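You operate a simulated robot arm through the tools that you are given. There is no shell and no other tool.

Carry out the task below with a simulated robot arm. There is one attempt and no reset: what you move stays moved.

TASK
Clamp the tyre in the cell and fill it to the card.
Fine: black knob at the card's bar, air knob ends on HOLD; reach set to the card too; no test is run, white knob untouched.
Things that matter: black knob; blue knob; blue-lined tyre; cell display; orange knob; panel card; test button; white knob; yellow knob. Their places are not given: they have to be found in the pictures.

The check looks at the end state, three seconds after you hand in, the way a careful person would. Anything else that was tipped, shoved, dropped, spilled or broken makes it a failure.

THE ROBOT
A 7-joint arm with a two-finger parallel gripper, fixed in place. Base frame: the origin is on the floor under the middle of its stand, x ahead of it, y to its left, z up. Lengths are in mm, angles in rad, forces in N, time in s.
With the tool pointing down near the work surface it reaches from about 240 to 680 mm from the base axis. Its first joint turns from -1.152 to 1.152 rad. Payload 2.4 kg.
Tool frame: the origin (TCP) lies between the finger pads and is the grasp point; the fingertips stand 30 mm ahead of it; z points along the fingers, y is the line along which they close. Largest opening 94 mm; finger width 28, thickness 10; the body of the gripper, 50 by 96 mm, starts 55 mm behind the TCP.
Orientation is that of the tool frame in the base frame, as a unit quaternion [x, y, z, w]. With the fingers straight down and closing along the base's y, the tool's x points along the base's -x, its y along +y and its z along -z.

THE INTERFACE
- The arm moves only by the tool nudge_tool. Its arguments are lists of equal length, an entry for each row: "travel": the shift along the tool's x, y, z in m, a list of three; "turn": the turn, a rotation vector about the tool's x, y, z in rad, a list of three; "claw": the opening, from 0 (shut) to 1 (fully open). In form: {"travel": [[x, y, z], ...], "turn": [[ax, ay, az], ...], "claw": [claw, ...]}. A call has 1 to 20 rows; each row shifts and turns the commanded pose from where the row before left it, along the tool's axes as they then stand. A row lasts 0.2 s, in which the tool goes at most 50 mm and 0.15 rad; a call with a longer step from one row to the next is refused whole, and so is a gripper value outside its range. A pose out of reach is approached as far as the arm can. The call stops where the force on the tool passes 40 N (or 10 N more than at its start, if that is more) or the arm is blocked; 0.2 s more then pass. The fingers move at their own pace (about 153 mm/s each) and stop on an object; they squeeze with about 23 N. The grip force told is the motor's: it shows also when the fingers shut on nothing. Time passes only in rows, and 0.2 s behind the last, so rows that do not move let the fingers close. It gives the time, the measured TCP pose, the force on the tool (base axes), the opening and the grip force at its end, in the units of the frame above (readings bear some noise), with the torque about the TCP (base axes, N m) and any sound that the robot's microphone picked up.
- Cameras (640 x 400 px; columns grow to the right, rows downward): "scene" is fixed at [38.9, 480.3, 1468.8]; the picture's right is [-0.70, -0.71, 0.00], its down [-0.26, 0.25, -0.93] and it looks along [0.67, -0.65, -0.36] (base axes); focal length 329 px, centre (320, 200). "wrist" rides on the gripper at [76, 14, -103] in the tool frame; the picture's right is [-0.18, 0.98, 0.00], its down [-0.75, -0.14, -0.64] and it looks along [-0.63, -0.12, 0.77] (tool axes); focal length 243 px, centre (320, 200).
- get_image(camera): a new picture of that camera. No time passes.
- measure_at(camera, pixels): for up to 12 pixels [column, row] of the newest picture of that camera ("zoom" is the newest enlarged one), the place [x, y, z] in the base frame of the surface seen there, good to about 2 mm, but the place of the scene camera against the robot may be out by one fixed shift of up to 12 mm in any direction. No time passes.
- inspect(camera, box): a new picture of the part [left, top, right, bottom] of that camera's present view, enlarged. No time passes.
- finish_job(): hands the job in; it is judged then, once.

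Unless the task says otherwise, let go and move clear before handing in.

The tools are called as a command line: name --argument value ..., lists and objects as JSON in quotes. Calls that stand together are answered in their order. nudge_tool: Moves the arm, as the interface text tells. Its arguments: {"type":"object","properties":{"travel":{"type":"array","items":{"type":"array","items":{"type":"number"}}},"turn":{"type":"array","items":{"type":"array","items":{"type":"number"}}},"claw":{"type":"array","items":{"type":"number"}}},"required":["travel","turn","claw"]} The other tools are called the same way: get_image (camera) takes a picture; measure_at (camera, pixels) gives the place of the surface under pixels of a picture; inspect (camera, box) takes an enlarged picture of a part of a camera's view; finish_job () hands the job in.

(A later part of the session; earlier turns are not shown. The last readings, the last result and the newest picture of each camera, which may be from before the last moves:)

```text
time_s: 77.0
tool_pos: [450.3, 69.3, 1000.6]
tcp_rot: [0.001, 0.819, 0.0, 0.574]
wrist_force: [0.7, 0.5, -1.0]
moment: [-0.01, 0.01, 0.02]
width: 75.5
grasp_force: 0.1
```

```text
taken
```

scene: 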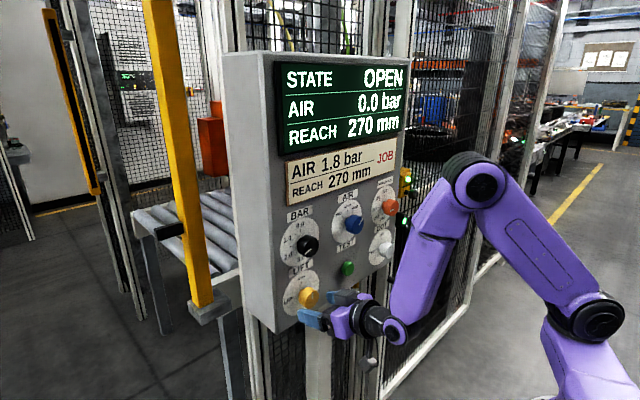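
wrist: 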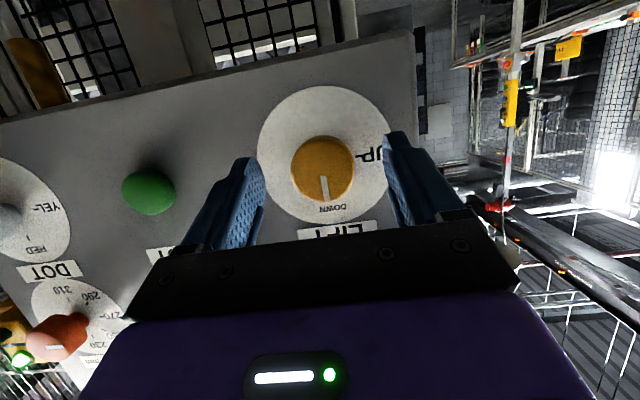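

Centred on the yellow knob at (450, 69, 1000.6). I pre-rotate the gripper clockwise 0.72 rad about the knob's own axis, then advance, so the coming counter-clockwise stroke stays symmetric.

nudge_tool --travel '[[0, 0, 0], [0, 0, 0], [0, 0, 0], [0, 0, 0], [0, 0, 0], [0, 0, 0], [0, 0, 0]]' --turn '[[-0.041, 0, 0.1128], [-0.041, 0, 0.1128], [-0.041, 0, 0.1128], [-0.041, 0, 0.1128], [-0.041, 0, 0.1128], [-0.041, 0, 0.1128], [0, 0, 0]]' --claw '[0.8, 0.8, 0.8, 0.8, 0.8, 0.8, 0.8]'

get_image --camera "wrist"

get_image --camera "scene"

```text
time_s: 77.6
tool_pos: [470.9, 97.9, 1049.3]
tcp_rot: [0.064, 0.814, 0.066, 0.574]
wrist_force: [-7.3, -4.8, 19.6]
moment: [-0.82, -0.24, -0.44]
width: 75.3
grasp_force: 1.0
out of reach, approached as far as the arm can: row 1, 2
stopped in row 2: the force on the tool passed its limit at 76 N (the readings are from after the stop); the commanded pose is now the measured one
```

```text
taken
```

wrist: 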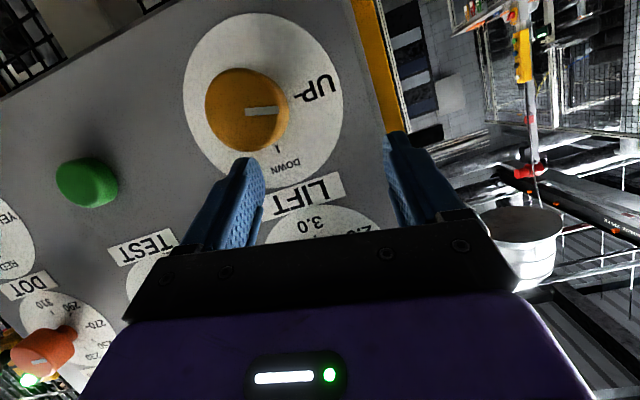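

```text
taken
```

scene: 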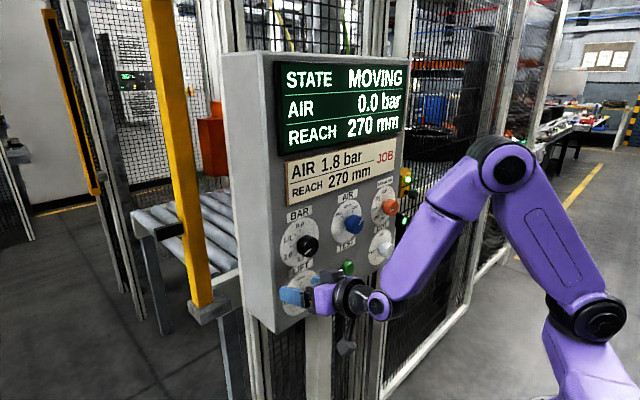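

A solver jump pushed the right finger against the yellow knob, and it turned the knob counter-clockwise to about UP; the display now shows STATE MOVING, which is the wanted clamp action. I lift the finger straight off the knob so I don't disturb it, then look.

nudge_tool --travel '[[-0.0095, 0.002, -0.0035], [-0.0095, 0.002, -0.0035], [0, 0, 0]]' --turn '[[0, 0, 0], [0, 0, 0], [0, 0, 0]]' --claw '[0.8, 0.8, 0.8]'

get_image --camera "scene"

inspect --camera "wrist" --box '[160, 0, 360, 200]'

```text
time_s: 78.4
tool_pos: [469.0, 98.9, 1067.1]
tcp_rot: [0.063, 0.817, 0.065, 0.57]
wrist_force: [-0.1, -0.4, -0.3]
moment: [0.01, 0.0, -0.02]
width: 75.2
grasp_force: 0.1
```

```text
taken
```

scene: 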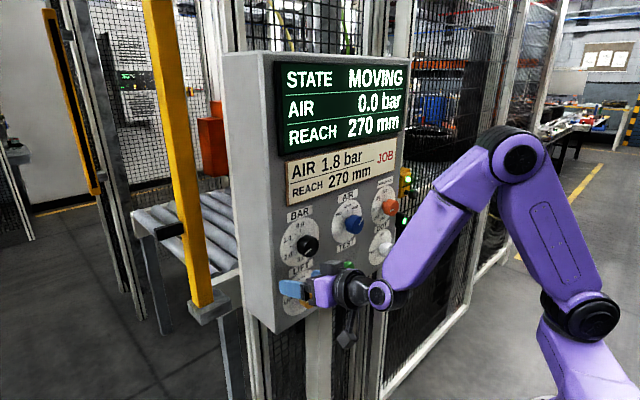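

```text
2.00 times, centred on (260, 100) of wrist
```

zoom: 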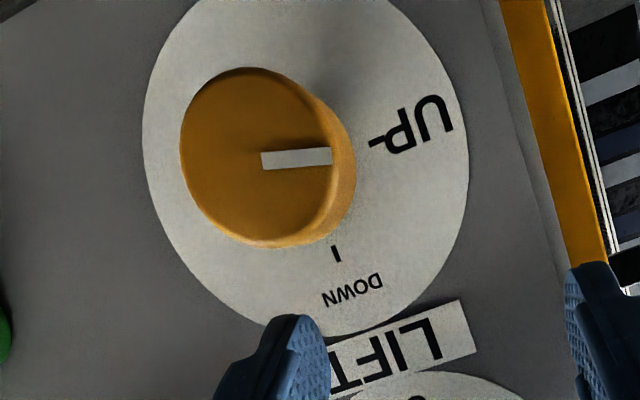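

The yellow pointer measures about 73° (UP is 90°), so it needs a bit more; the finger is off it and STATE is MOVING. The reach trouble comes from the wrist roll limit, so I back away from the panel and roll the gripper counter-clockwise, which is the free direction on this side.

nudge_tool --travel '[[0.0043, 0, -0.0118], [0.0043, 0, -0.0118], [0, 0, 0]]' --turn '[[0, 0, 0], [0, 0, 0], [0, 0, 0]]' --claw '[0.8, 0.8, 0.8]'

nudge_tool --travel '[[0, 0, 0], [0, 0, 0], [0, 0, 0], [0, 0, 0], [0, 0, 0], [0, 0, 0], [0, 0, 0]]' --turn '[[0.041, 0, -0.1128], [0.041, 0, -0.1128], [0.041, 0, -0.1128], [0.041, 0, -0.1128], [0.041, 0, -0.1128], [0.0205, 0, -0.0564], [0, 0, 0]]' --claw '[0.8, 0.8, 0.8, 0.8, 0.8, 0.8, 0.8]'

get_image --camera "scene"

get_image --camera "wrist"

```text
time_s: 79.2
tool_pos: [442.8, 100.2, 1066.8]
tcp_rot: [0.064, 0.817, 0.065, 0.57]
wrist_force: [0.0, 0.7, 0.8]
moment: [0.01, 0.0, -0.01]
width: 75.4
grasp_force: 0.0
```

```text
time_s: 80.8
tool_pos: [443.1, 99.5, 1068.0]
tcp_rot: [-0.126, 0.799, -0.203, 0.552]
wrist_force: [0.1, -0.9, 0.7]
moment: [-0.02, -0.01, 0.01]
width: 75.2
grasp_force: 0.1
```

```text
taken
```

scene: 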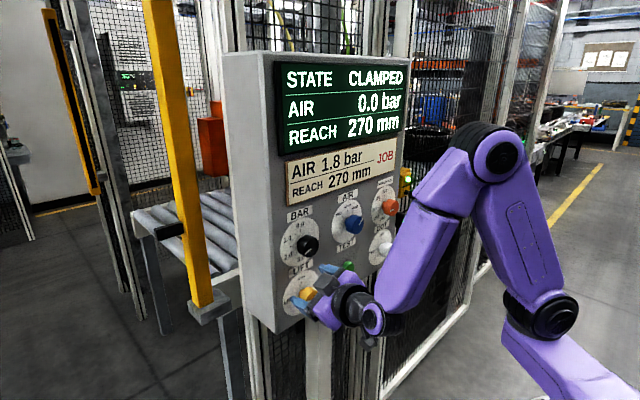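

```text
taken
```

wrist: 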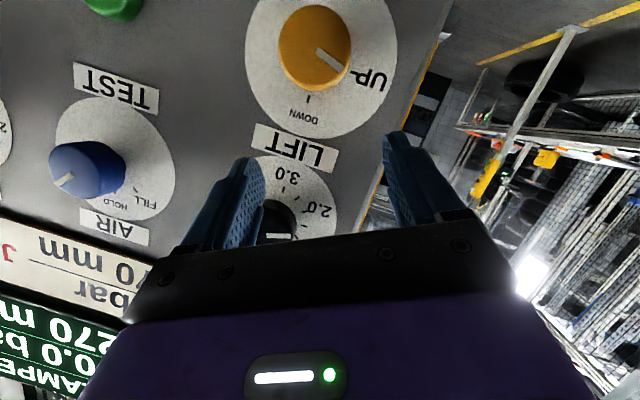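

STATE is CLAMPED now. The LIFT pointer still sits ~17° short of the UP tick, so I'll bring the gripper (rolled -0.5) in front of the yellow knob and grip it properly.

nudge_tool --travel '[[0.0153, 0.00105, 0.0059], [0.0153, 0.00105, 0.0059], [0, 0, 0]]' --turn '[[0, 0, 0], [0, 0, 0], [0, 0, 0]]' --claw '[0.8, 0.8, 0.8]'

nudge_tool --travel '[[0.0153, 0.00105, 0.0059], [0.0153, 0.00105, 0.0059], [0.0077, 0.0005, 0.0028], [0, 0, 0]]' --turn '[[0, 0, 0], [0, 0, 0], [0, 0, 0], [0, 0, 0]]' --claw '[0.8, 0.8, 0.8, 0.8]'

get_image --camera "wrist"

get_image --camera "scene"

```text
time_s: 81.6
tool_pos: [443.3, 86.2, 1037.6]
tcp_rot: [-0.125, 0.799, -0.202, 0.553]
wrist_force: [0.0, 0.5, -0.4]
moment: [-0.03, -0.01, -0.02]
width: 75.1
grasp_force: 0.1
```

```text
time_s: 82.6
tool_pos: [444.3, 68.8, 1000.6]
tcp_rot: [-0.124, 0.799, -0.203, 0.552]
wrist_force: [0.1, -0.8, 0.1]
moment: [0.02, -0.03, 0.05]
width: 75.3
grasp_force: 0.1
```

```text
taken
```

wrist: 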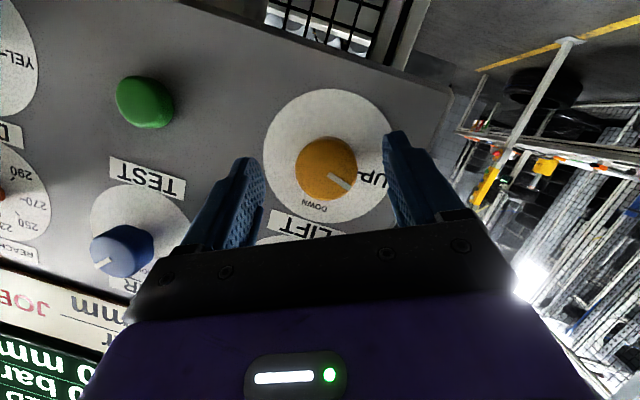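

```text
taken
```

scene: 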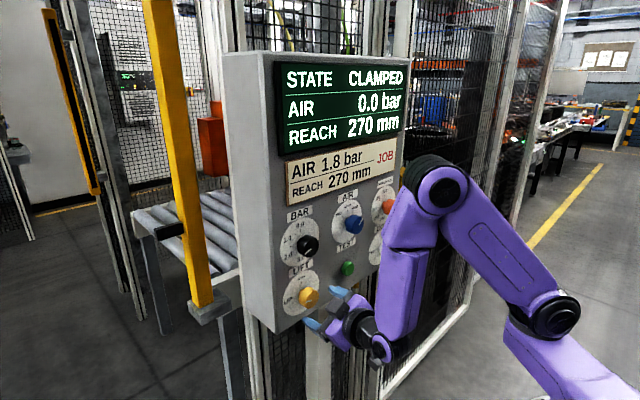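

Centred in front of the yellow knob and within reach. I advance 31 mm along +x and close on it.

nudge_tool --travel '[[-0.0055, 0.0004, 0.0145], [-0.0056, 0.0003, 0.0144], [0, 0, 0]]' --turn '[[0, 0, 0], [0, 0, 0], [0, 0, 0]]' --claw '[0.8, 0.8, 0.8]'

nudge_tool --travel '[[0, 0, 0], [0, 0, 0], [0, 0, 0]]' --turn '[[0, 0, 0], [0, 0, 0], [0, 0, 0]]' --claw '[0.3, 0.3, 0.3]'

get_image --camera "wrist"

get_image --camera "scene"

```text
time_s: 83.4
tool_pos: [475.8, 70.1, 1000.0]
tcp_rot: [-0.126, 0.799, -0.202, 0.552]
wrist_force: [0.2, 0.0, -1.0]
moment: [0.0, -0.04, 0.01]
width: 75.1
grasp_force: 0.2
```

```text
time_s: 84.2
tool_pos: [476.5, 71.4, 999.2]
tcp_rot: [-0.126, 0.799, -0.201, 0.552]
wrist_force: [6.2, 6.4, -8.8]
moment: [-0.01, 0.31, 0.28]
width: 43.2
grasp_force: 44.4
```

```text
taken
```

wrist: 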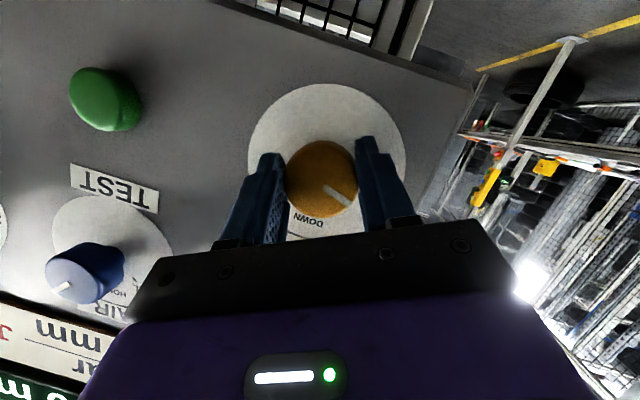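

```text
taken
```

scene: 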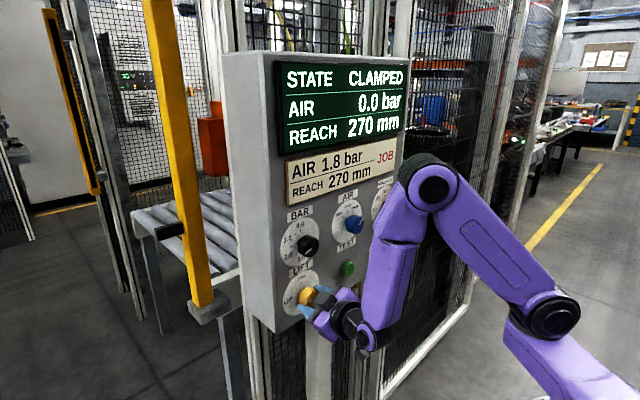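

Gripped (43.2 mm), STATE still CLAMPED. I turn it counter-clockwise another 0.30 rad about the knob axis to bring the pointer onto UP.

nudge_tool --travel '[[0, 0, 0], [0, 0, 0], [0, 0, 0], [0, 0, 0], [0, 0, 0], [0, 0, 0]]' --turn '[[0.0215, -0.0014, -0.056], [0.0215, -0.0014, -0.056], [0.0215, -0.0014, -0.056], [0.0215, -0.0014, -0.056], [0.0215, -0.0014, -0.056], [0, 0, 0]]' --claw '[0.3, 0.3, 0.3, 0.3, 0.3, 0.3]'

nudge_tool --travel '[[0, 0, 0], [0, 0, 0], [0, 0, 0]]' --turn '[[0, 0, 0], [0, 0, 0], [0, 0, 0]]' --claw '[0.8, 0.8, 0.8]'

inspect --camera "wrist" --box '[220, 60, 420, 260]'

get_image --camera "scene"

```text
time_s: 85.6
tool_pos: [476.2, 69.6, 999.1]
tcp_rot: [-0.207, 0.76, -0.318, 0.527]
wrist_force: [10.3, 10.5, -11.9]
moment: [0.16, 0.63, 0.26]
width: 42.9
grasp_force: 45.6
```

```text
time_s: 86.4
tool_pos: [475.6, 68.4, 1000.8]
tcp_rot: [-0.208, 0.759, -0.32, 0.527]
wrist_force: [-0.1, 0.4, 0.0]
moment: [0.0, -0.01, 0.0]
width: 75.4
grasp_force: 0.0
```

```text
2.00 times, centred on (320, 160) of wrist
```

zoom: 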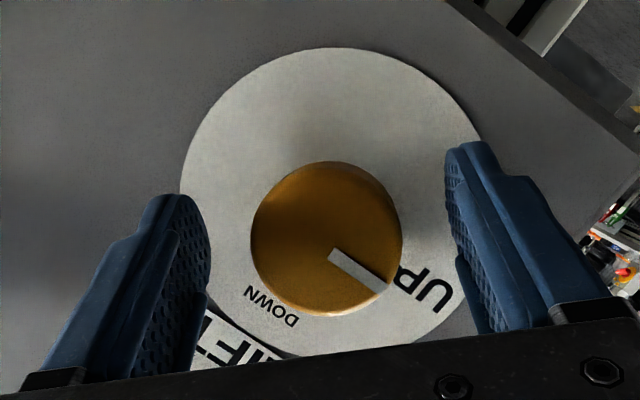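

```text
taken
```

scene: 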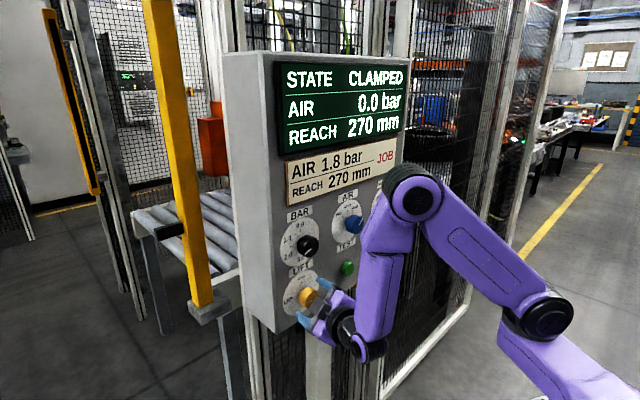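

STATE is CLAMPED and the LIFT pointer measures 92–95°, i.e. on UP. Now I back straight out, rise in front of the panel, and unroll higher up.

nudge_tool --travel '[[0.0061, -0.0004, -0.0159], [0.0061, -0.0004, -0.0159], [0, 0, 0]]' --turn '[[0, 0, 0], [0, 0, 0], [0, 0, 0]]' --claw '[0.8, 0.8, 0.8]'

nudge_tool --travel '[[-0.0267, -0.0282, -0.0096], [-0.0267, -0.0282, -0.0096], [0, 0, 0]]' --turn '[[0, 0, 0], [0, 0, 0], [0, 0, 0]]' --claw '[0.8, 0.8, 0.8]'

nudge_tool --travel '[[-0.0267, -0.0282, -0.0096], [-0.0267, -0.0282, -0.0096], [-0.0267, -0.0282, -0.0096], [-0.0267, -0.0282, -0.0096], [0, 0, 0]]' --turn '[[0, 0, 0], [0, 0, 0], [0, 0, 0], [0, 0, 0], [0, 0, 0]]' --claw '[0.8, 0.8, 0.8, 0.8, 0.8]'

get_image --camera "scene"

```text
time_s: 87.2
tool_pos: [440.3, 69.3, 1001.3]
tcp_rot: [-0.206, 0.76, -0.318, 0.528]
wrist_force: [0.2, -0.3, 0.7]
moment: [0.0, 0.0, -0.02]
width: 75.1
grasp_force: 0.0
```

```text
time_s: 88.0
tool_pos: [441.3, 68.4, 1080.5]
tcp_rot: [-0.207, 0.76, -0.319, 0.527]
wrist_force: [-0.3, 0.3, -0.1]
moment: [0.02, -0.02, 0.0]
width: 75.6
grasp_force: 0.1
```

```text
time_s: 89.2
tool_pos: [441.0, 68.4, 1240.5]
tcp_rot: [-0.208, 0.76, -0.318, 0.527]
wrist_force: [-0.2, -0.2, -1.2]
moment: [-0.01, 0.03, 0.02]
width: 75.3
grasp_force: 0.0
```

```text
taken
```

scene: 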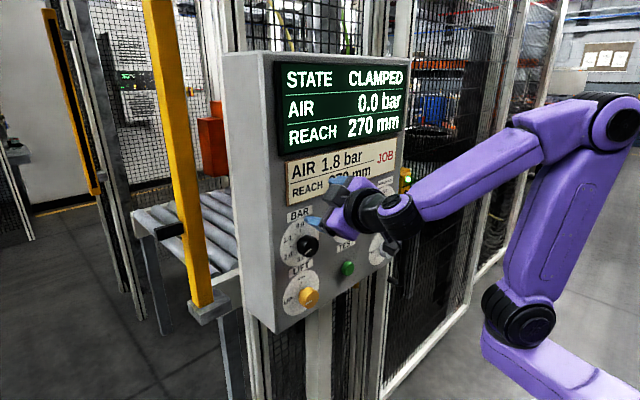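

All clear above. I enlarge the scene to verify the BAR, LIFT, AIR and DOT pointers.

inspect --camera "scene" --box '[275, 200, 395, 320]'

nudge_tool --travel '[[0, 0, 0], [0, 0, 0], [0, 0, 0], [0, 0, 0], [0, 0, 0], [0, 0, 0], [0, 0, 0], [0, 0, 0]]' --turn '[[-0.041, 0.003, 0.1128], [-0.041, 0.003, 0.1128], [-0.041, 0.003, 0.1128], [-0.041, 0.003, 0.1128], [-0.041, 0.003, 0.1128], [-0.041, 0.003, 0.1128], [-0.041, 0.003, 0.1128], [0, 0, 0]]' --claw '[0.8, 0.8, 0.8, 0.8, 0.8, 0.8, 0.8, 0.8]'

```text
3.33 times, centred on (335, 260) of scene
```

zoom: 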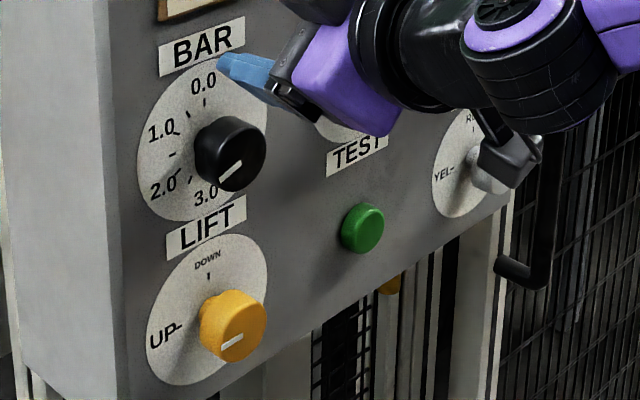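

```text
time_s: 91.0
tool_pos: [441.1, 68.6, 1240.7]
tcp_rot: [0.032, 0.823, 0.016, 0.567]
wrist_force: [0.2, -0.1, 0.4]
moment: [0.0, -0.02, 0.02]
width: 75.4
grasp_force: 0.0
```

BAR and LIFT pointers look right (LIFT pointer parallel to the horizontal UP mark), TEST and DOT untouched. Next I tip the tool down, rise a little and cross to the -y side for the blue AIR knob, keeping the posture that worked for the orange one.

nudge_tool --travel '[[0, 0, -0.01], [0, 0, -0.01], [0, 0, -0.01], [0, 0, 0], [0, 0, 0], [0, 0, 0], [0, 0, 0], [0, 0, 0], [0, 0, -0.025], [0, 0, -0.025], [0, 0, 0]]' --turn '[[0, 0.14, 0], [0, 0.14, 0], [0, 0.14, 0], [0, 0.14, 0], [0, 0.14, 0], [0, 0.14, 0], [0, 0.14, 0], [0, 0.14, 0], [0, 0, 0], [0, 0, 0], [0, 0, 0]]' --claw '[0.8, 0.8, 0.8, 0.8, 0.8, 0.8, 0.8, 0.8, 0.8, 0.8, 0.8]'

nudge_tool --travel '[[0, -0.045, 0], [0, -0.045, 0], [0, -0.045, 0], [0, -0.045, 0], [0, -0.045, 0], [0, -0.045, 0], [0, -0.03, 0], [0, 0, 0]]' --turn '[[0, 0, 0], [0, 0, 0], [0, 0, 0], [0, 0, 0], [0, 0, 0], [0, 0, 0], [0, 0, 0], [0, 0, 0]]' --claw '[0.8, 0.8, 0.8, 0.8, 0.8, 0.8, 0.8, 0.8]'

get_image --camera "scene"

```text
time_s: 93.4
tool_pos: [410.0, 66.9, 1304.9]
tcp_rot: [0.019, 0.998, 0.029, 0.043]
wrist_force: [1.3, -0.1, -0.4]
moment: [-0.03, -0.01, 0.01]
width: 75.0
grasp_force: 0.1
```

```text
time_s: 95.2
tool_pos: [397.6, -233.7, 1286.4]
tcp_rot: [0.019, 0.998, 0.029, 0.044]
wrist_force: [0.0, -0.7, -0.7]
moment: [-0.02, 0.0, 0.01]
width: 75.3
grasp_force: 0.0
```

```text
taken
```

scene: 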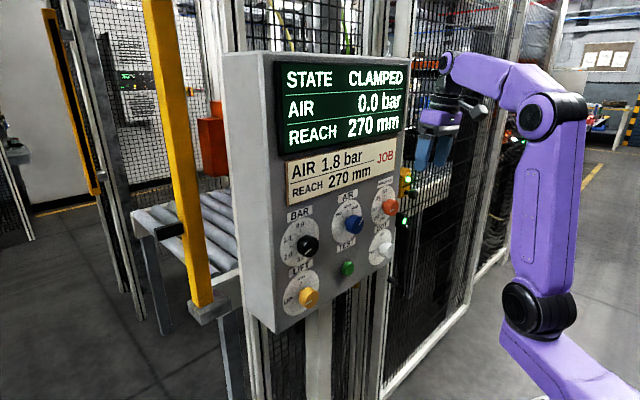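

Tool is at (398, -234, 1286) with the shoulder near straight ahead. I level the tool here.

nudge_tool --travel '[[0, 0, 0], [0, 0, 0], [0, 0, 0], [0, 0, 0], [0, 0, 0], [0, 0, 0], [0, 0, 0], [0, 0, 0], [0, 0, 0], [0, 0, 0], [0, 0, 0], [0, 0, 0]]' --turn '[[0, -0.14, 0], [0, -0.14, 0], [0, -0.14, 0], [0, -0.14, 0], [0, -0.14, 0], [0, -0.14, 0], [0, -0.14, 0], [0, -0.14, 0], [0, -0.14, 0], [0, -0.14, 0], [0, -0.083, 0], [0, 0, 0]]' --claw '[0.8, 0.8, 0.8, 0.8, 0.8, 0.8, 0.8, 0.8, 0.8, 0.8, 0.8, 0.8]'

get_image --camera "scene"

```text
time_s: 97.8
tool_pos: [399.4, -233.1, 1286.7]
tcp_rot: [0.035, 0.706, 0.008, 0.707]
wrist_force: [0.2, 0.5, -0.9]
moment: [-0.01, -0.03, -0.04]
width: 75.1
grasp_force: 0.0
```

```text
taken
```

scene: 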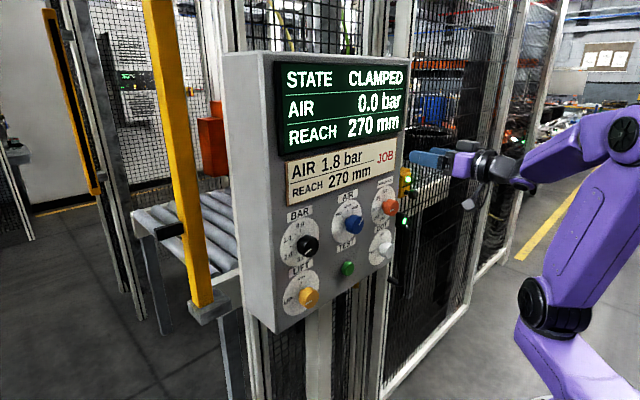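

Leveled. I remove the small yaw/roll error and slide toward y = -72 at this height, advancing to x ≈ 435.

nudge_tool --travel '[[0, 0.025, 0.007], [0, 0.025, 0.007], [0, 0.025, 0.007], [0, 0.025, 0.007], [0, 0.025, 0.007], [0, 0.025, 0], [0, 0.011, 0], [0, 0, 0]]' --turn '[[-0.038, 0, -0.061], [0, 0, 0], [0, 0, 0], [0, 0, 0], [0, 0, 0], [0, 0, 0], [0, 0, 0], [0, 0, 0]]' --claw '[0.8, 0.8, 0.8, 0.8, 0.8, 0.8, 0.8, 0.8]'

get_image --camera "scene"

```text
time_s: 99.6
tool_pos: [435.5, -71.6, 1287.7]
tcp_rot: [-0.001, 0.707, 0.001, 0.707]
wrist_force: [0.3, -0.6, 1.1]
moment: [0.03, 0.01, 0.01]
width: 75.1
grasp_force: 0.0
```

```text
taken
```

scene: 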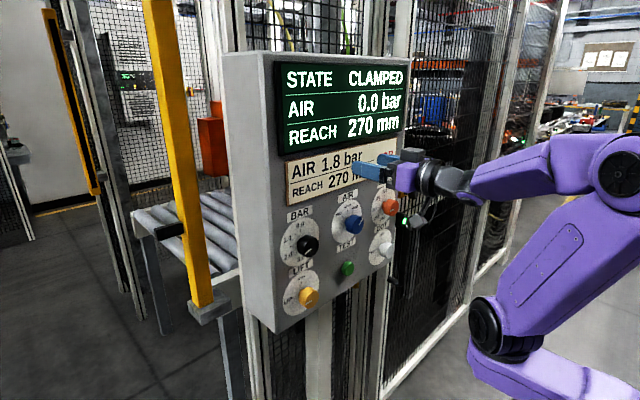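

In position above the blue knob with the shoulder swinging the right way. I pre-roll +0.6 rad (the free direction on this side) and descend the first 80 mm.

nudge_tool --travel '[[0, 0, 0], [0, 0, 0], [0, 0, 0], [0, 0, 0], [0, 0, 0], [0.0206, -0.0141, 0.002], [0.0206, -0.0141, 0.002], [0.0206, -0.0141, 0.002], [0, 0, 0]]' --turn '[[0, 0, 0.12], [0, 0, 0.12], [0, 0, 0.12], [0, 0, 0.12], [0, 0, 0.12], [0, 0, 0], [0, 0, 0], [0, 0, 0], [0, 0, 0]]' --claw '[0.8, 0.8, 0.8, 0.8, 0.8, 0.8, 0.8, 0.8, 0.8]'

get_image --camera "scene"

```text
time_s: 101.6
tool_pos: [441.4, -72.2, 1212.3]
tcp_rot: [0.208, 0.676, 0.209, 0.675]
wrist_force: [0.4, 0.4, -0.3]
moment: [0.02, -0.01, 0.01]
width: 75.1
grasp_force: 0.0
```

```text
taken
```

scene: 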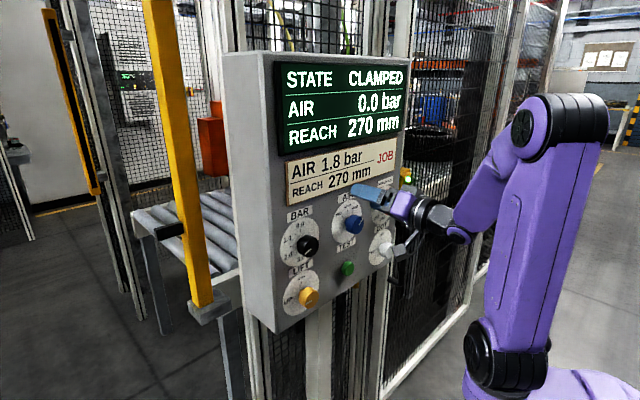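

Good. I descend the remaining 82 mm in two careful parts to the blue knob's height.

nudge_tool --travel '[[0.0169, -0.0116, 0.0015], [0.0169, -0.0116, 0.0015], [0, 0, 0]]' --turn '[[0, 0, 0], [0, 0, 0], [0, 0, 0]]' --claw '[0.8, 0.8, 0.8]'

nudge_tool --travel '[[0.0169, -0.0116, 0], [0.0169, -0.0116, 0], [0, 0, 0]]' --turn '[[0, 0, 0], [0, 0, 0], [0, 0, 0]]' --claw '[0.8, 0.8, 0.8]'

get_image --camera "wrist"

inspect --camera "wrist" --box '[220, 40, 420, 240]'

get_image --camera "scene"

```text
time_s: 102.4
tool_pos: [443.5, -71.7, 1170.8]
tcp_rot: [0.208, 0.676, 0.21, 0.675]
wrist_force: [0.6, -0.9, 0.0]
moment: [-0.01, -0.02, 0.01]
width: 75.2
grasp_force: 0.0
```

```text
time_s: 103.2
tool_pos: [443.2, -73.0, 1129.3]
tcp_rot: [0.208, 0.676, 0.209, 0.675]
wrist_force: [0.8, 1.3, -0.1]
moment: [-0.02, -0.02, -0.02]
width: 75.3
grasp_force: 0.1
```

```text
taken
```

wrist: 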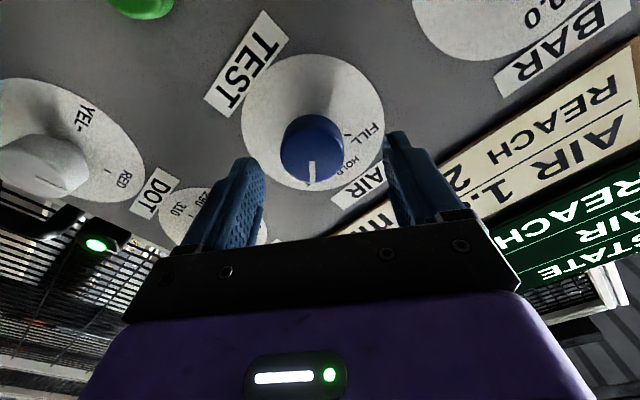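

```text
2.00 times, centred on (320, 140) of wrist
```

zoom: 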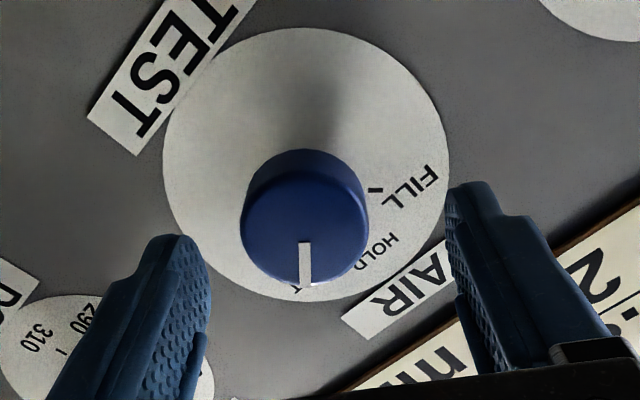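

```text
taken
```

scene: 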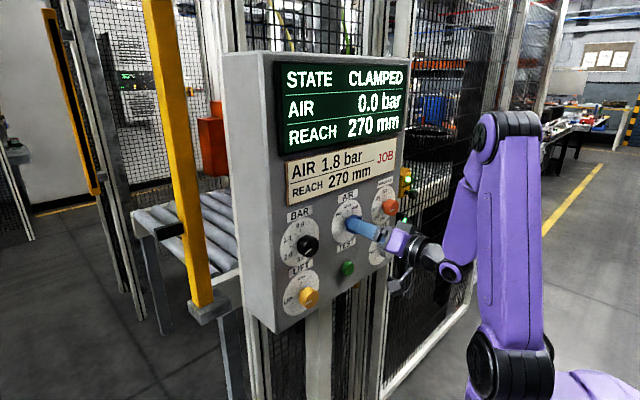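

STATE CLAMPED, and the blue knob's pointer is at VENT (+45°); its centre works out to y ≈ -80, z ≈ 1129.5. I shift 7 mm to -y and pre-roll by +1.0 rad so the coming 90° counter-clockwise stroke ends near roll 0.

nudge_tool --travel '[[-0.0039, -0.0058, 0], [0, 0, 0], [0, 0, 0], [0, 0, 0], [0, 0, 0], [0, 0, 0], [0, 0, 0], [0, 0, 0], [0, 0, 0], [0, 0, 0]]' --turn '[[0, 0, 0], [0, 0, 0.13], [0, 0, 0.13], [0, 0, 0.13], [0, 0, 0.13], [0, 0, 0.13], [0, 0, 0.13], [0, 0, 0.13], [0, 0, 0.09], [0, 0, 0]]' --claw '[0.8, 0.8, 0.8, 0.8, 0.8, 0.8, 0.8, 0.8, 0.8, 0.8]'

inspect --camera "wrist" --box '[220, 40, 420, 240]'

get_image --camera "scene"

```text
time_s: 105.4
tool_pos: [444.4, -79.7, 1130.8]
tcp_rot: [0.507, 0.492, 0.508, 0.493]
wrist_force: [0.7, 1.2, -0.1]
moment: [-0.05, 0.0, 0.0]
width: 75.3
grasp_force: 0.0
```

```text
2.00 times, centred on (320, 140) of wrist
```

zoom: 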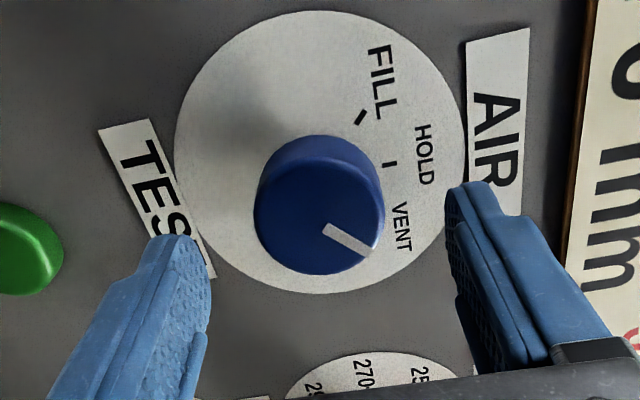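

```text
taken
```

scene: 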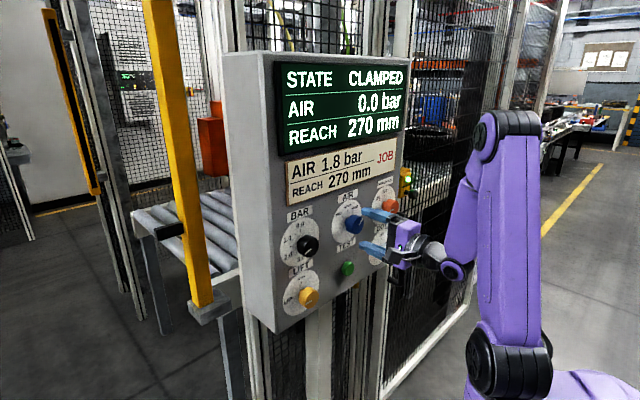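

The dial shows FILL, HOLD, VENT clearly with the pointer at VENT. I advance 31 mm and grip the blue knob.

nudge_tool --travel '[[0, 0, 0.016], [0, 0, 0.015], [0, 0, 0]]' --turn '[[0, 0, 0], [0, 0, 0], [0, 0, 0]]' --claw '[0.8, 0.8, 0.8]'

nudge_tool --travel '[[0, 0, 0], [0, 0, 0], [0, 0, 0]]' --turn '[[0, 0, 0], [0, 0, 0], [0, 0, 0]]' --claw '[0.3, 0.3, 0.3]'

get_image --camera "wrist"

```text
time_s: 106.2
tool_pos: [476.4, -80.0, 1129.6]
tcp_rot: [0.507, 0.492, 0.508, 0.492]
wrist_force: [-1.2, 0.1, 0.2]
moment: [0.02, 0.0, 0.04]
width: 75.4
grasp_force: 0.0
```

```text
time_s: 107.0
tool_pos: [476.2, -79.0, 1129.8]
tcp_rot: [0.507, 0.493, 0.508, 0.492]
wrist_force: [3.7, 0.1, 1.6]
moment: [-0.01, -0.08, -0.12]
width: 43.2
grasp_force: 44.9
```

```text
taken
```

wrist: 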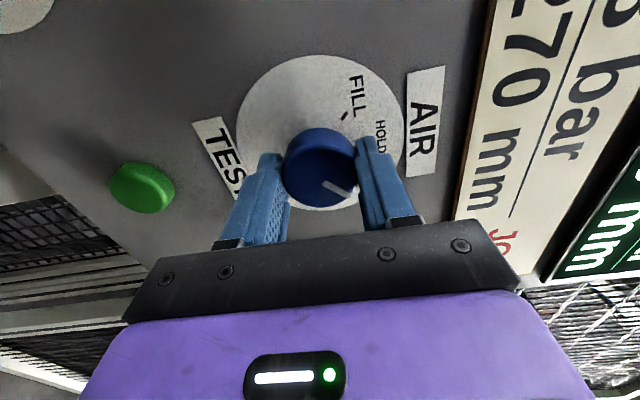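

Gripped with low forces. I turn counter-clockwise the first half (0.77 rad), past HOLD.

nudge_tool --travel '[[0, 0, 0], [0, 0, 0], [0, 0, 0], [0, 0, 0], [0, 0, 0], [0, 0, 0], [0, 0, 0], [0, 0, 0], [0, 0, 0], [0, 0, 0], [0, 0, 0], [0, 0, 0]]' --turn '[[0, 0, -0.07], [0, 0, -0.07], [0, 0, -0.07], [0, 0, -0.07], [0, 0, -0.07], [0, 0, -0.07], [0, 0, -0.07], [0, 0, -0.07], [0, 0, -0.07], [0, 0, -0.07], [0, 0, -0.07], [0, 0, 0]]' --claw '[0.3, 0.3, 0.3, 0.3, 0.3, 0.3, 0.3, 0.3, 0.3, 0.3, 0.3, 0.3]'

get_image --camera "scene"

```text
time_s: 109.6
tool_pos: [476.5, -79.8, 1129.7]
tcp_rot: [0.284, 0.648, 0.285, 0.646]
wrist_force: [14.2, -1.7, -13.0]
moment: [-0.03, 0.3, 0.03]
width: 43.1
grasp_force: 44.9
```

```text
taken
```

scene: 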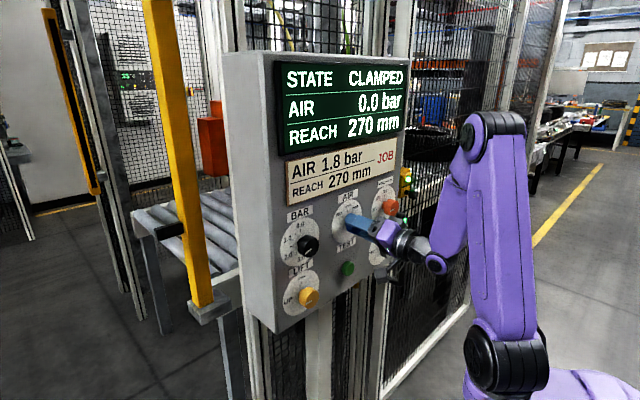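

Knob is at about HOLD now, still CLAMPED, 0.0 bar. I continue the second half toward FILL.

nudge_tool --travel '[[0, 0, 0], [0, 0, 0], [0, 0, 0], [0, 0, 0], [0, 0, 0], [0, 0, 0], [0, 0, 0], [0, 0, 0], [0, 0, 0], [0, 0, 0], [0, 0, 0], [0, 0, 0], [0, 0, 0], [0, 0, 0]]' --turn '[[0, 0, -0.06], [0, 0, -0.06], [0, 0, -0.06], [0, 0, -0.06], [0, 0, -0.06], [0, 0, -0.06], [0, 0, -0.06], [0, 0, -0.06], [0, 0, -0.06], [0, 0, -0.06], [0, 0, -0.06], [0, 0, -0.06], [0, 0, -0.06], [0, 0, 0]]' --claw '[0.3, 0.3, 0.3, 0.3, 0.3, 0.3, 0.3, 0.3, 0.3, 0.3, 0.3, 0.3, 0.3, 0.3]'

get_image --camera "scene"

get_image --camera "wrist"

```text
time_s: 112.6
tool_pos: [475.1, -79.8, 1129.1]
tcp_rot: [0.017, 0.708, 0.017, 0.705]
wrist_force: [14.8, -6.2, -17.7]
moment: [-0.02, -0.01, -0.18]
width: 43.3
grasp_force: 44.7
```

```text
taken
```

scene: 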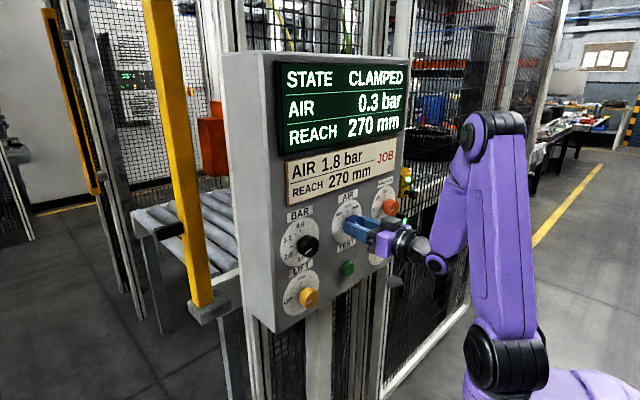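

```text
taken
```

wrist: 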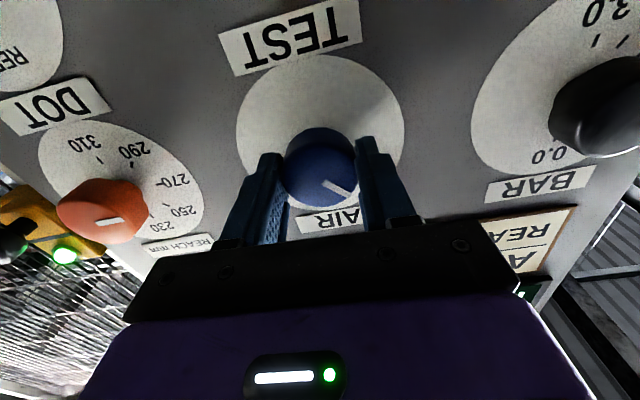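

Filling has begun: AIR 0.3 bar. I hold still and watch the pressure.

nudge_tool --travel '[[0, 0, 0], [0, 0, 0], [0, 0, 0], [0, 0, 0], [0, 0, 0]]' --turn '[[0, 0, 0], [0, 0, 0], [0, 0, 0], [0, 0, 0], [0, 0, 0]]' --claw '[0.3, 0.3, 0.3, 0.3, 0.3]'

get_image --camera "scene"

```text
time_s: 113.8
tool_pos: [476.0, -80.8, 1128.9]
tcp_rot: [0.017, 0.709, 0.018, 0.705]
wrist_force: [11.5, -7.1, -14.9]
moment: [-0.01, 0.55, -0.23]
width: 43.4
grasp_force: 44.9
```

```text
taken
```

scene: 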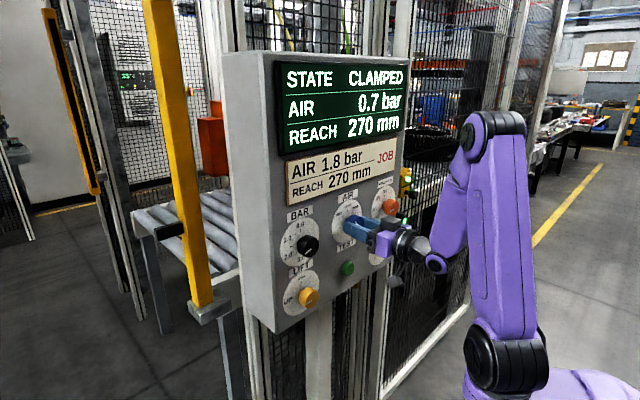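

0.7 bar, rising about 0.33 bar/s. I wait a bit more and watch whether it levels off at the set value.

nudge_tool --travel '[[0, 0, 0], [0, 0, 0], [0, 0, 0], [0, 0, 0], [0, 0, 0], [0, 0, 0], [0, 0, 0], [0, 0, 0]]' --turn '[[0, 0, 0], [0, 0, 0], [0, 0, 0], [0, 0, 0], [0, 0, 0], [0, 0, 0], [0, 0, 0], [0, 0, 0]]' --claw '[0.3, 0.3, 0.3, 0.3, 0.3, 0.3, 0.3, 0.3]'

get_image --camera "scene"

```text
time_s: 115.6
tool_pos: [475.4, -79.8, 1129.8]
tcp_rot: [0.018, 0.709, 0.018, 0.705]
wrist_force: [10.8, -7.9, -15.9]
moment: [-0.04, 0.48, -0.22]
width: 43.2
grasp_force: 44.6
```

```text
taken
```

scene: 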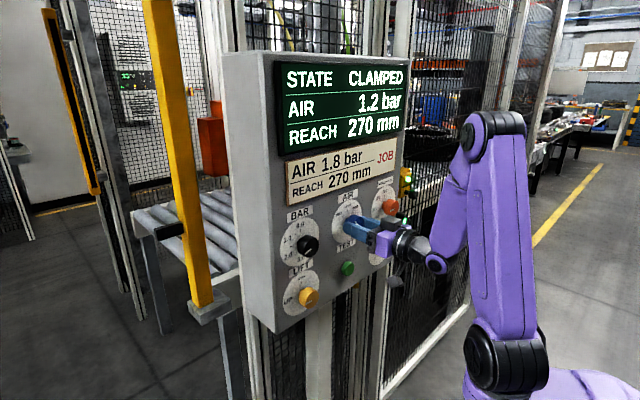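

1.2 bar. I wait about 1.2 s more.

nudge_tool --travel '[[0, 0, 0], [0, 0, 0], [0, 0, 0], [0, 0, 0], [0, 0, 0]]' --turn '[[0, 0, 0], [0, 0, 0], [0, 0, 0], [0, 0, 0], [0, 0, 0]]' --claw '[0.3, 0.3, 0.3, 0.3, 0.3]'

get_image --camera "scene"

```text
time_s: 116.8
tool_pos: [476.2, -79.1, 1130.3]
tcp_rot: [0.018, 0.708, 0.018, 0.705]
wrist_force: [8.7, -6.8, -15.5]
moment: [-0.06, 0.49, -0.24]
width: 43.5
grasp_force: 45.1
```

```text
taken
```

scene: 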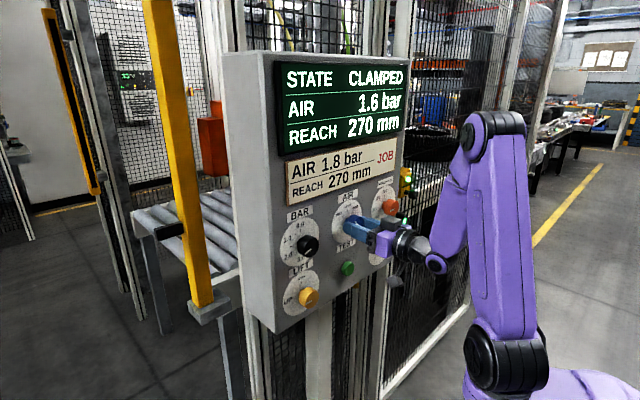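

1.6 bar. I wait 0.6 s more and check whether the regulator stops it.

nudge_tool --travel '[[0, 0, 0], [0, 0, 0]]' --turn '[[0, 0, 0], [0, 0, 0]]' --claw '[0.3, 0.3]'

inspect --camera "scene" --box '[270, 50, 420, 150]'

```text
time_s: 117.4
tool_pos: [476.1, -79.6, 1129.3]
tcp_rot: [0.017, 0.708, 0.019, 0.705]
wrist_force: [9.3, -8.1, -15.5]
moment: [-0.05, 0.49, -0.21]
width: 43.3
grasp_force: 45.1
```

```text
4.00 times, centred on (345, 100) of scene
```

zoom: 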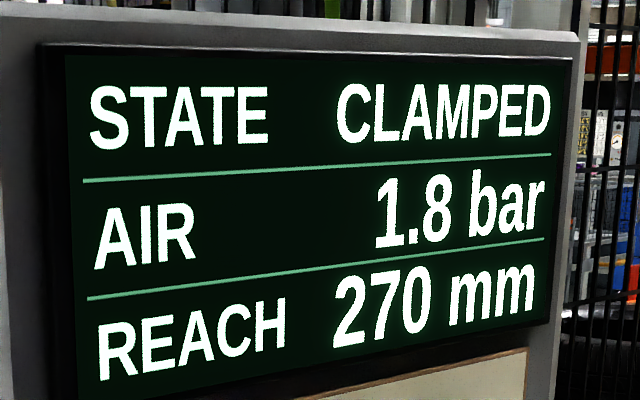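

The display reads AIR 1.8 bar. I now turn the knob clockwise 0.766 rad from FILL to HOLD.

nudge_tool --travel '[[0, 0, 0], [0, 0, 0], [0, 0, 0], [0, 0, 0], [0, 0, 0], [0, 0, 0], [0, 0, 0], [0, 0, 0], [0, 0, 0], [0, 0, 0], [0, 0, 0]]' --turn '[[0, 0, 0.08], [0, 0, 0.08], [0, 0, 0.08], [0, 0, 0.08], [0, 0, 0.08], [0, 0, 0.08], [0, 0, 0.08], [0, 0, 0.08], [0, 0, 0.08], [0, 0, 0.046], [0, 0, 0]]' --claw '[0.3, 0.3, 0.3, 0.3, 0.3, 0.3, 0.3, 0.3, 0.3, 0.3, 0.3]'

get_image --camera "scene"

get_image --camera "wrist"

```text
time_s: 119.8
tool_pos: [475.4, -79.7, 1130.5]
tcp_rot: [0.28, 0.65, 0.281, 0.648]
wrist_force: [2.1, -5.5, -14.0]
moment: [0.02, 0.17, -0.59]
width: 43.2
grasp_force: 45.1
```

```text
taken
```

scene: 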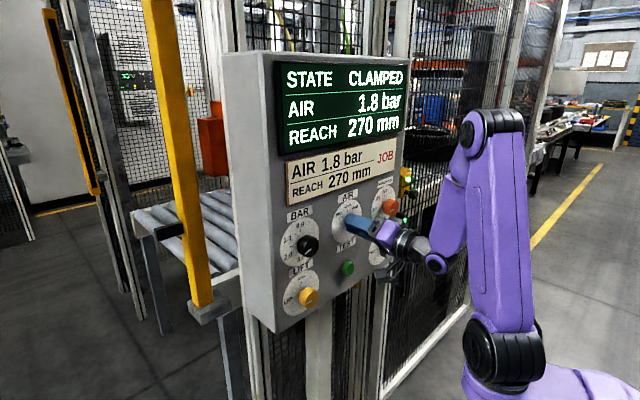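

```text
taken
```

wrist: 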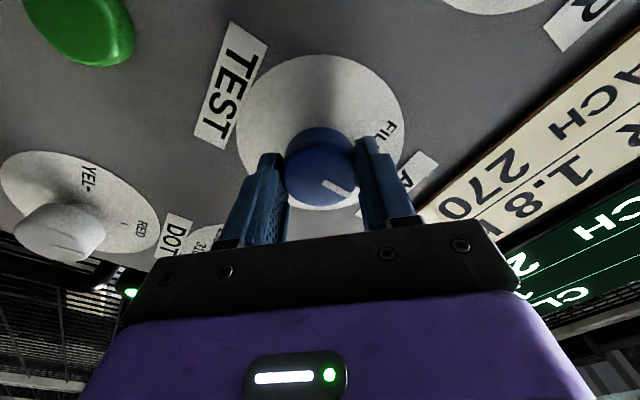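

AIR stays at 1.8 bar. I release the knob and inspect its pointer against HOLD.

nudge_tool --travel '[[0, 0, 0], [0, 0, 0], [0, 0, 0]]' --turn '[[0, 0, 0], [0, 0, 0], [0, 0, 0]]' --claw '[0.8, 0.8, 0.8]'

inspect --camera "wrist" --box '[220, 40, 420, 240]'

inspect --camera "scene" --box '[320, 180, 420, 280]'

```text
time_s: 120.6
tool_pos: [475.6, -79.2, 1130.8]
tcp_rot: [0.279, 0.649, 0.281, 0.649]
wrist_force: [0.4, -0.8, 0.8]
moment: [0.0, -0.01, -0.03]
width: 75.4
grasp_force: 0.0
```

```text
2.00 times, centred on (320, 140) of wrist
```

zoom: 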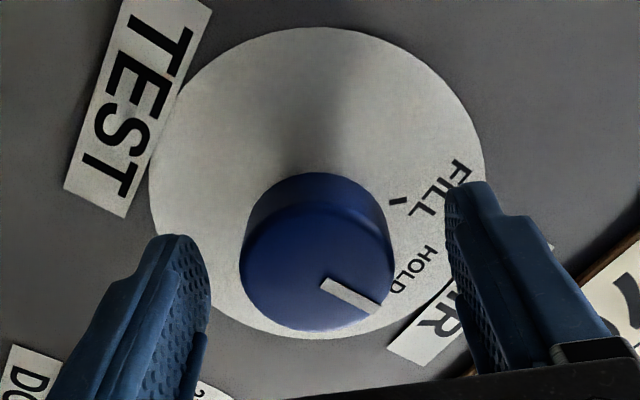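

```text
4.00 times, centred on (370, 230) of scene
```

zoom: 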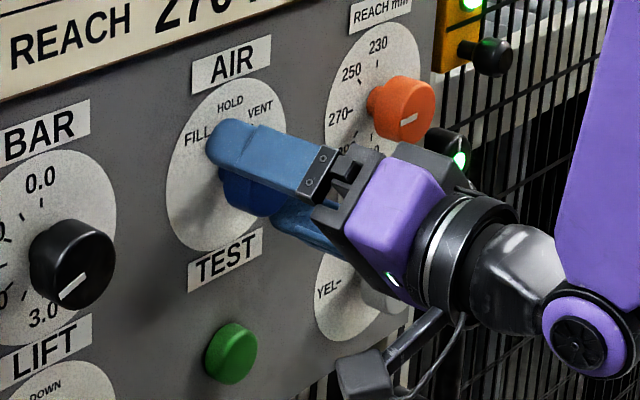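

AIR holds, and the pointer measures ~5° left of HOLD. I regrip and turn 0.07 rad clockwise to centre it.

nudge_tool --travel '[[0, 0, 0], [0, 0, 0], [0, 0, 0], [0, 0, 0], [0, 0, 0], [0, 0, 0]]' --turn '[[0, 0, 0], [0, 0, 0], [0, 0, 0], [0, 0, 0.04], [0, 0, 0.035], [0, 0, 0]]' --claw '[0.3, 0.3, 0.3, 0.3, 0.3, 0.3]'

nudge_tool --travel '[[0, 0, 0], [0, 0, 0], [0, 0, 0]]' --turn '[[0, 0, 0], [0, 0, 0], [0, 0, 0]]' --claw '[0.8, 0.8, 0.8]'

inspect --camera "wrist" --box '[250, 90, 390, 230]'

get_image --camera "scene"

```text
time_s: 122.0
tool_pos: [475.6, -79.8, 1129.4]
tcp_rot: [0.305, 0.638, 0.306, 0.637]
wrist_force: [3.0, -5.3, -7.9]
moment: [-0.03, 0.04, -0.21]
width: 42.9
grasp_force: 44.7
```

```text
time_s: 122.8
tool_pos: [475.5, -78.2, 1129.9]
tcp_rot: [0.304, 0.639, 0.305, 0.638]
wrist_force: [-0.1, -0.1, 0.5]
moment: [0.01, 0.0, 0.0]
width: 75.3
grasp_force: 0.0
```

```text
2.86 times, centred on (320, 160) of wrist
```

zoom: 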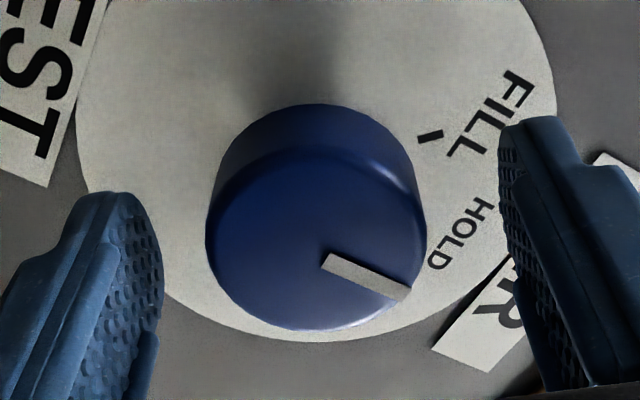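

```text
taken
```

scene: 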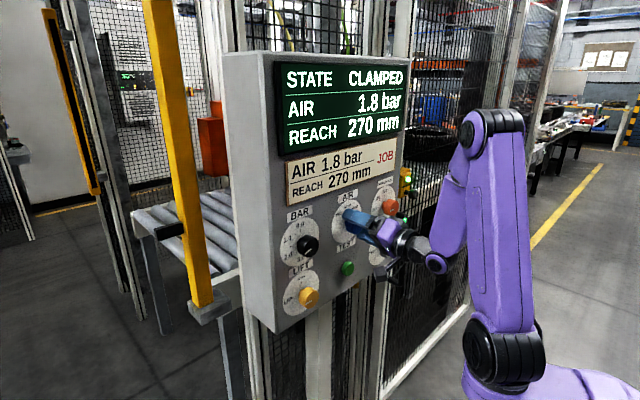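

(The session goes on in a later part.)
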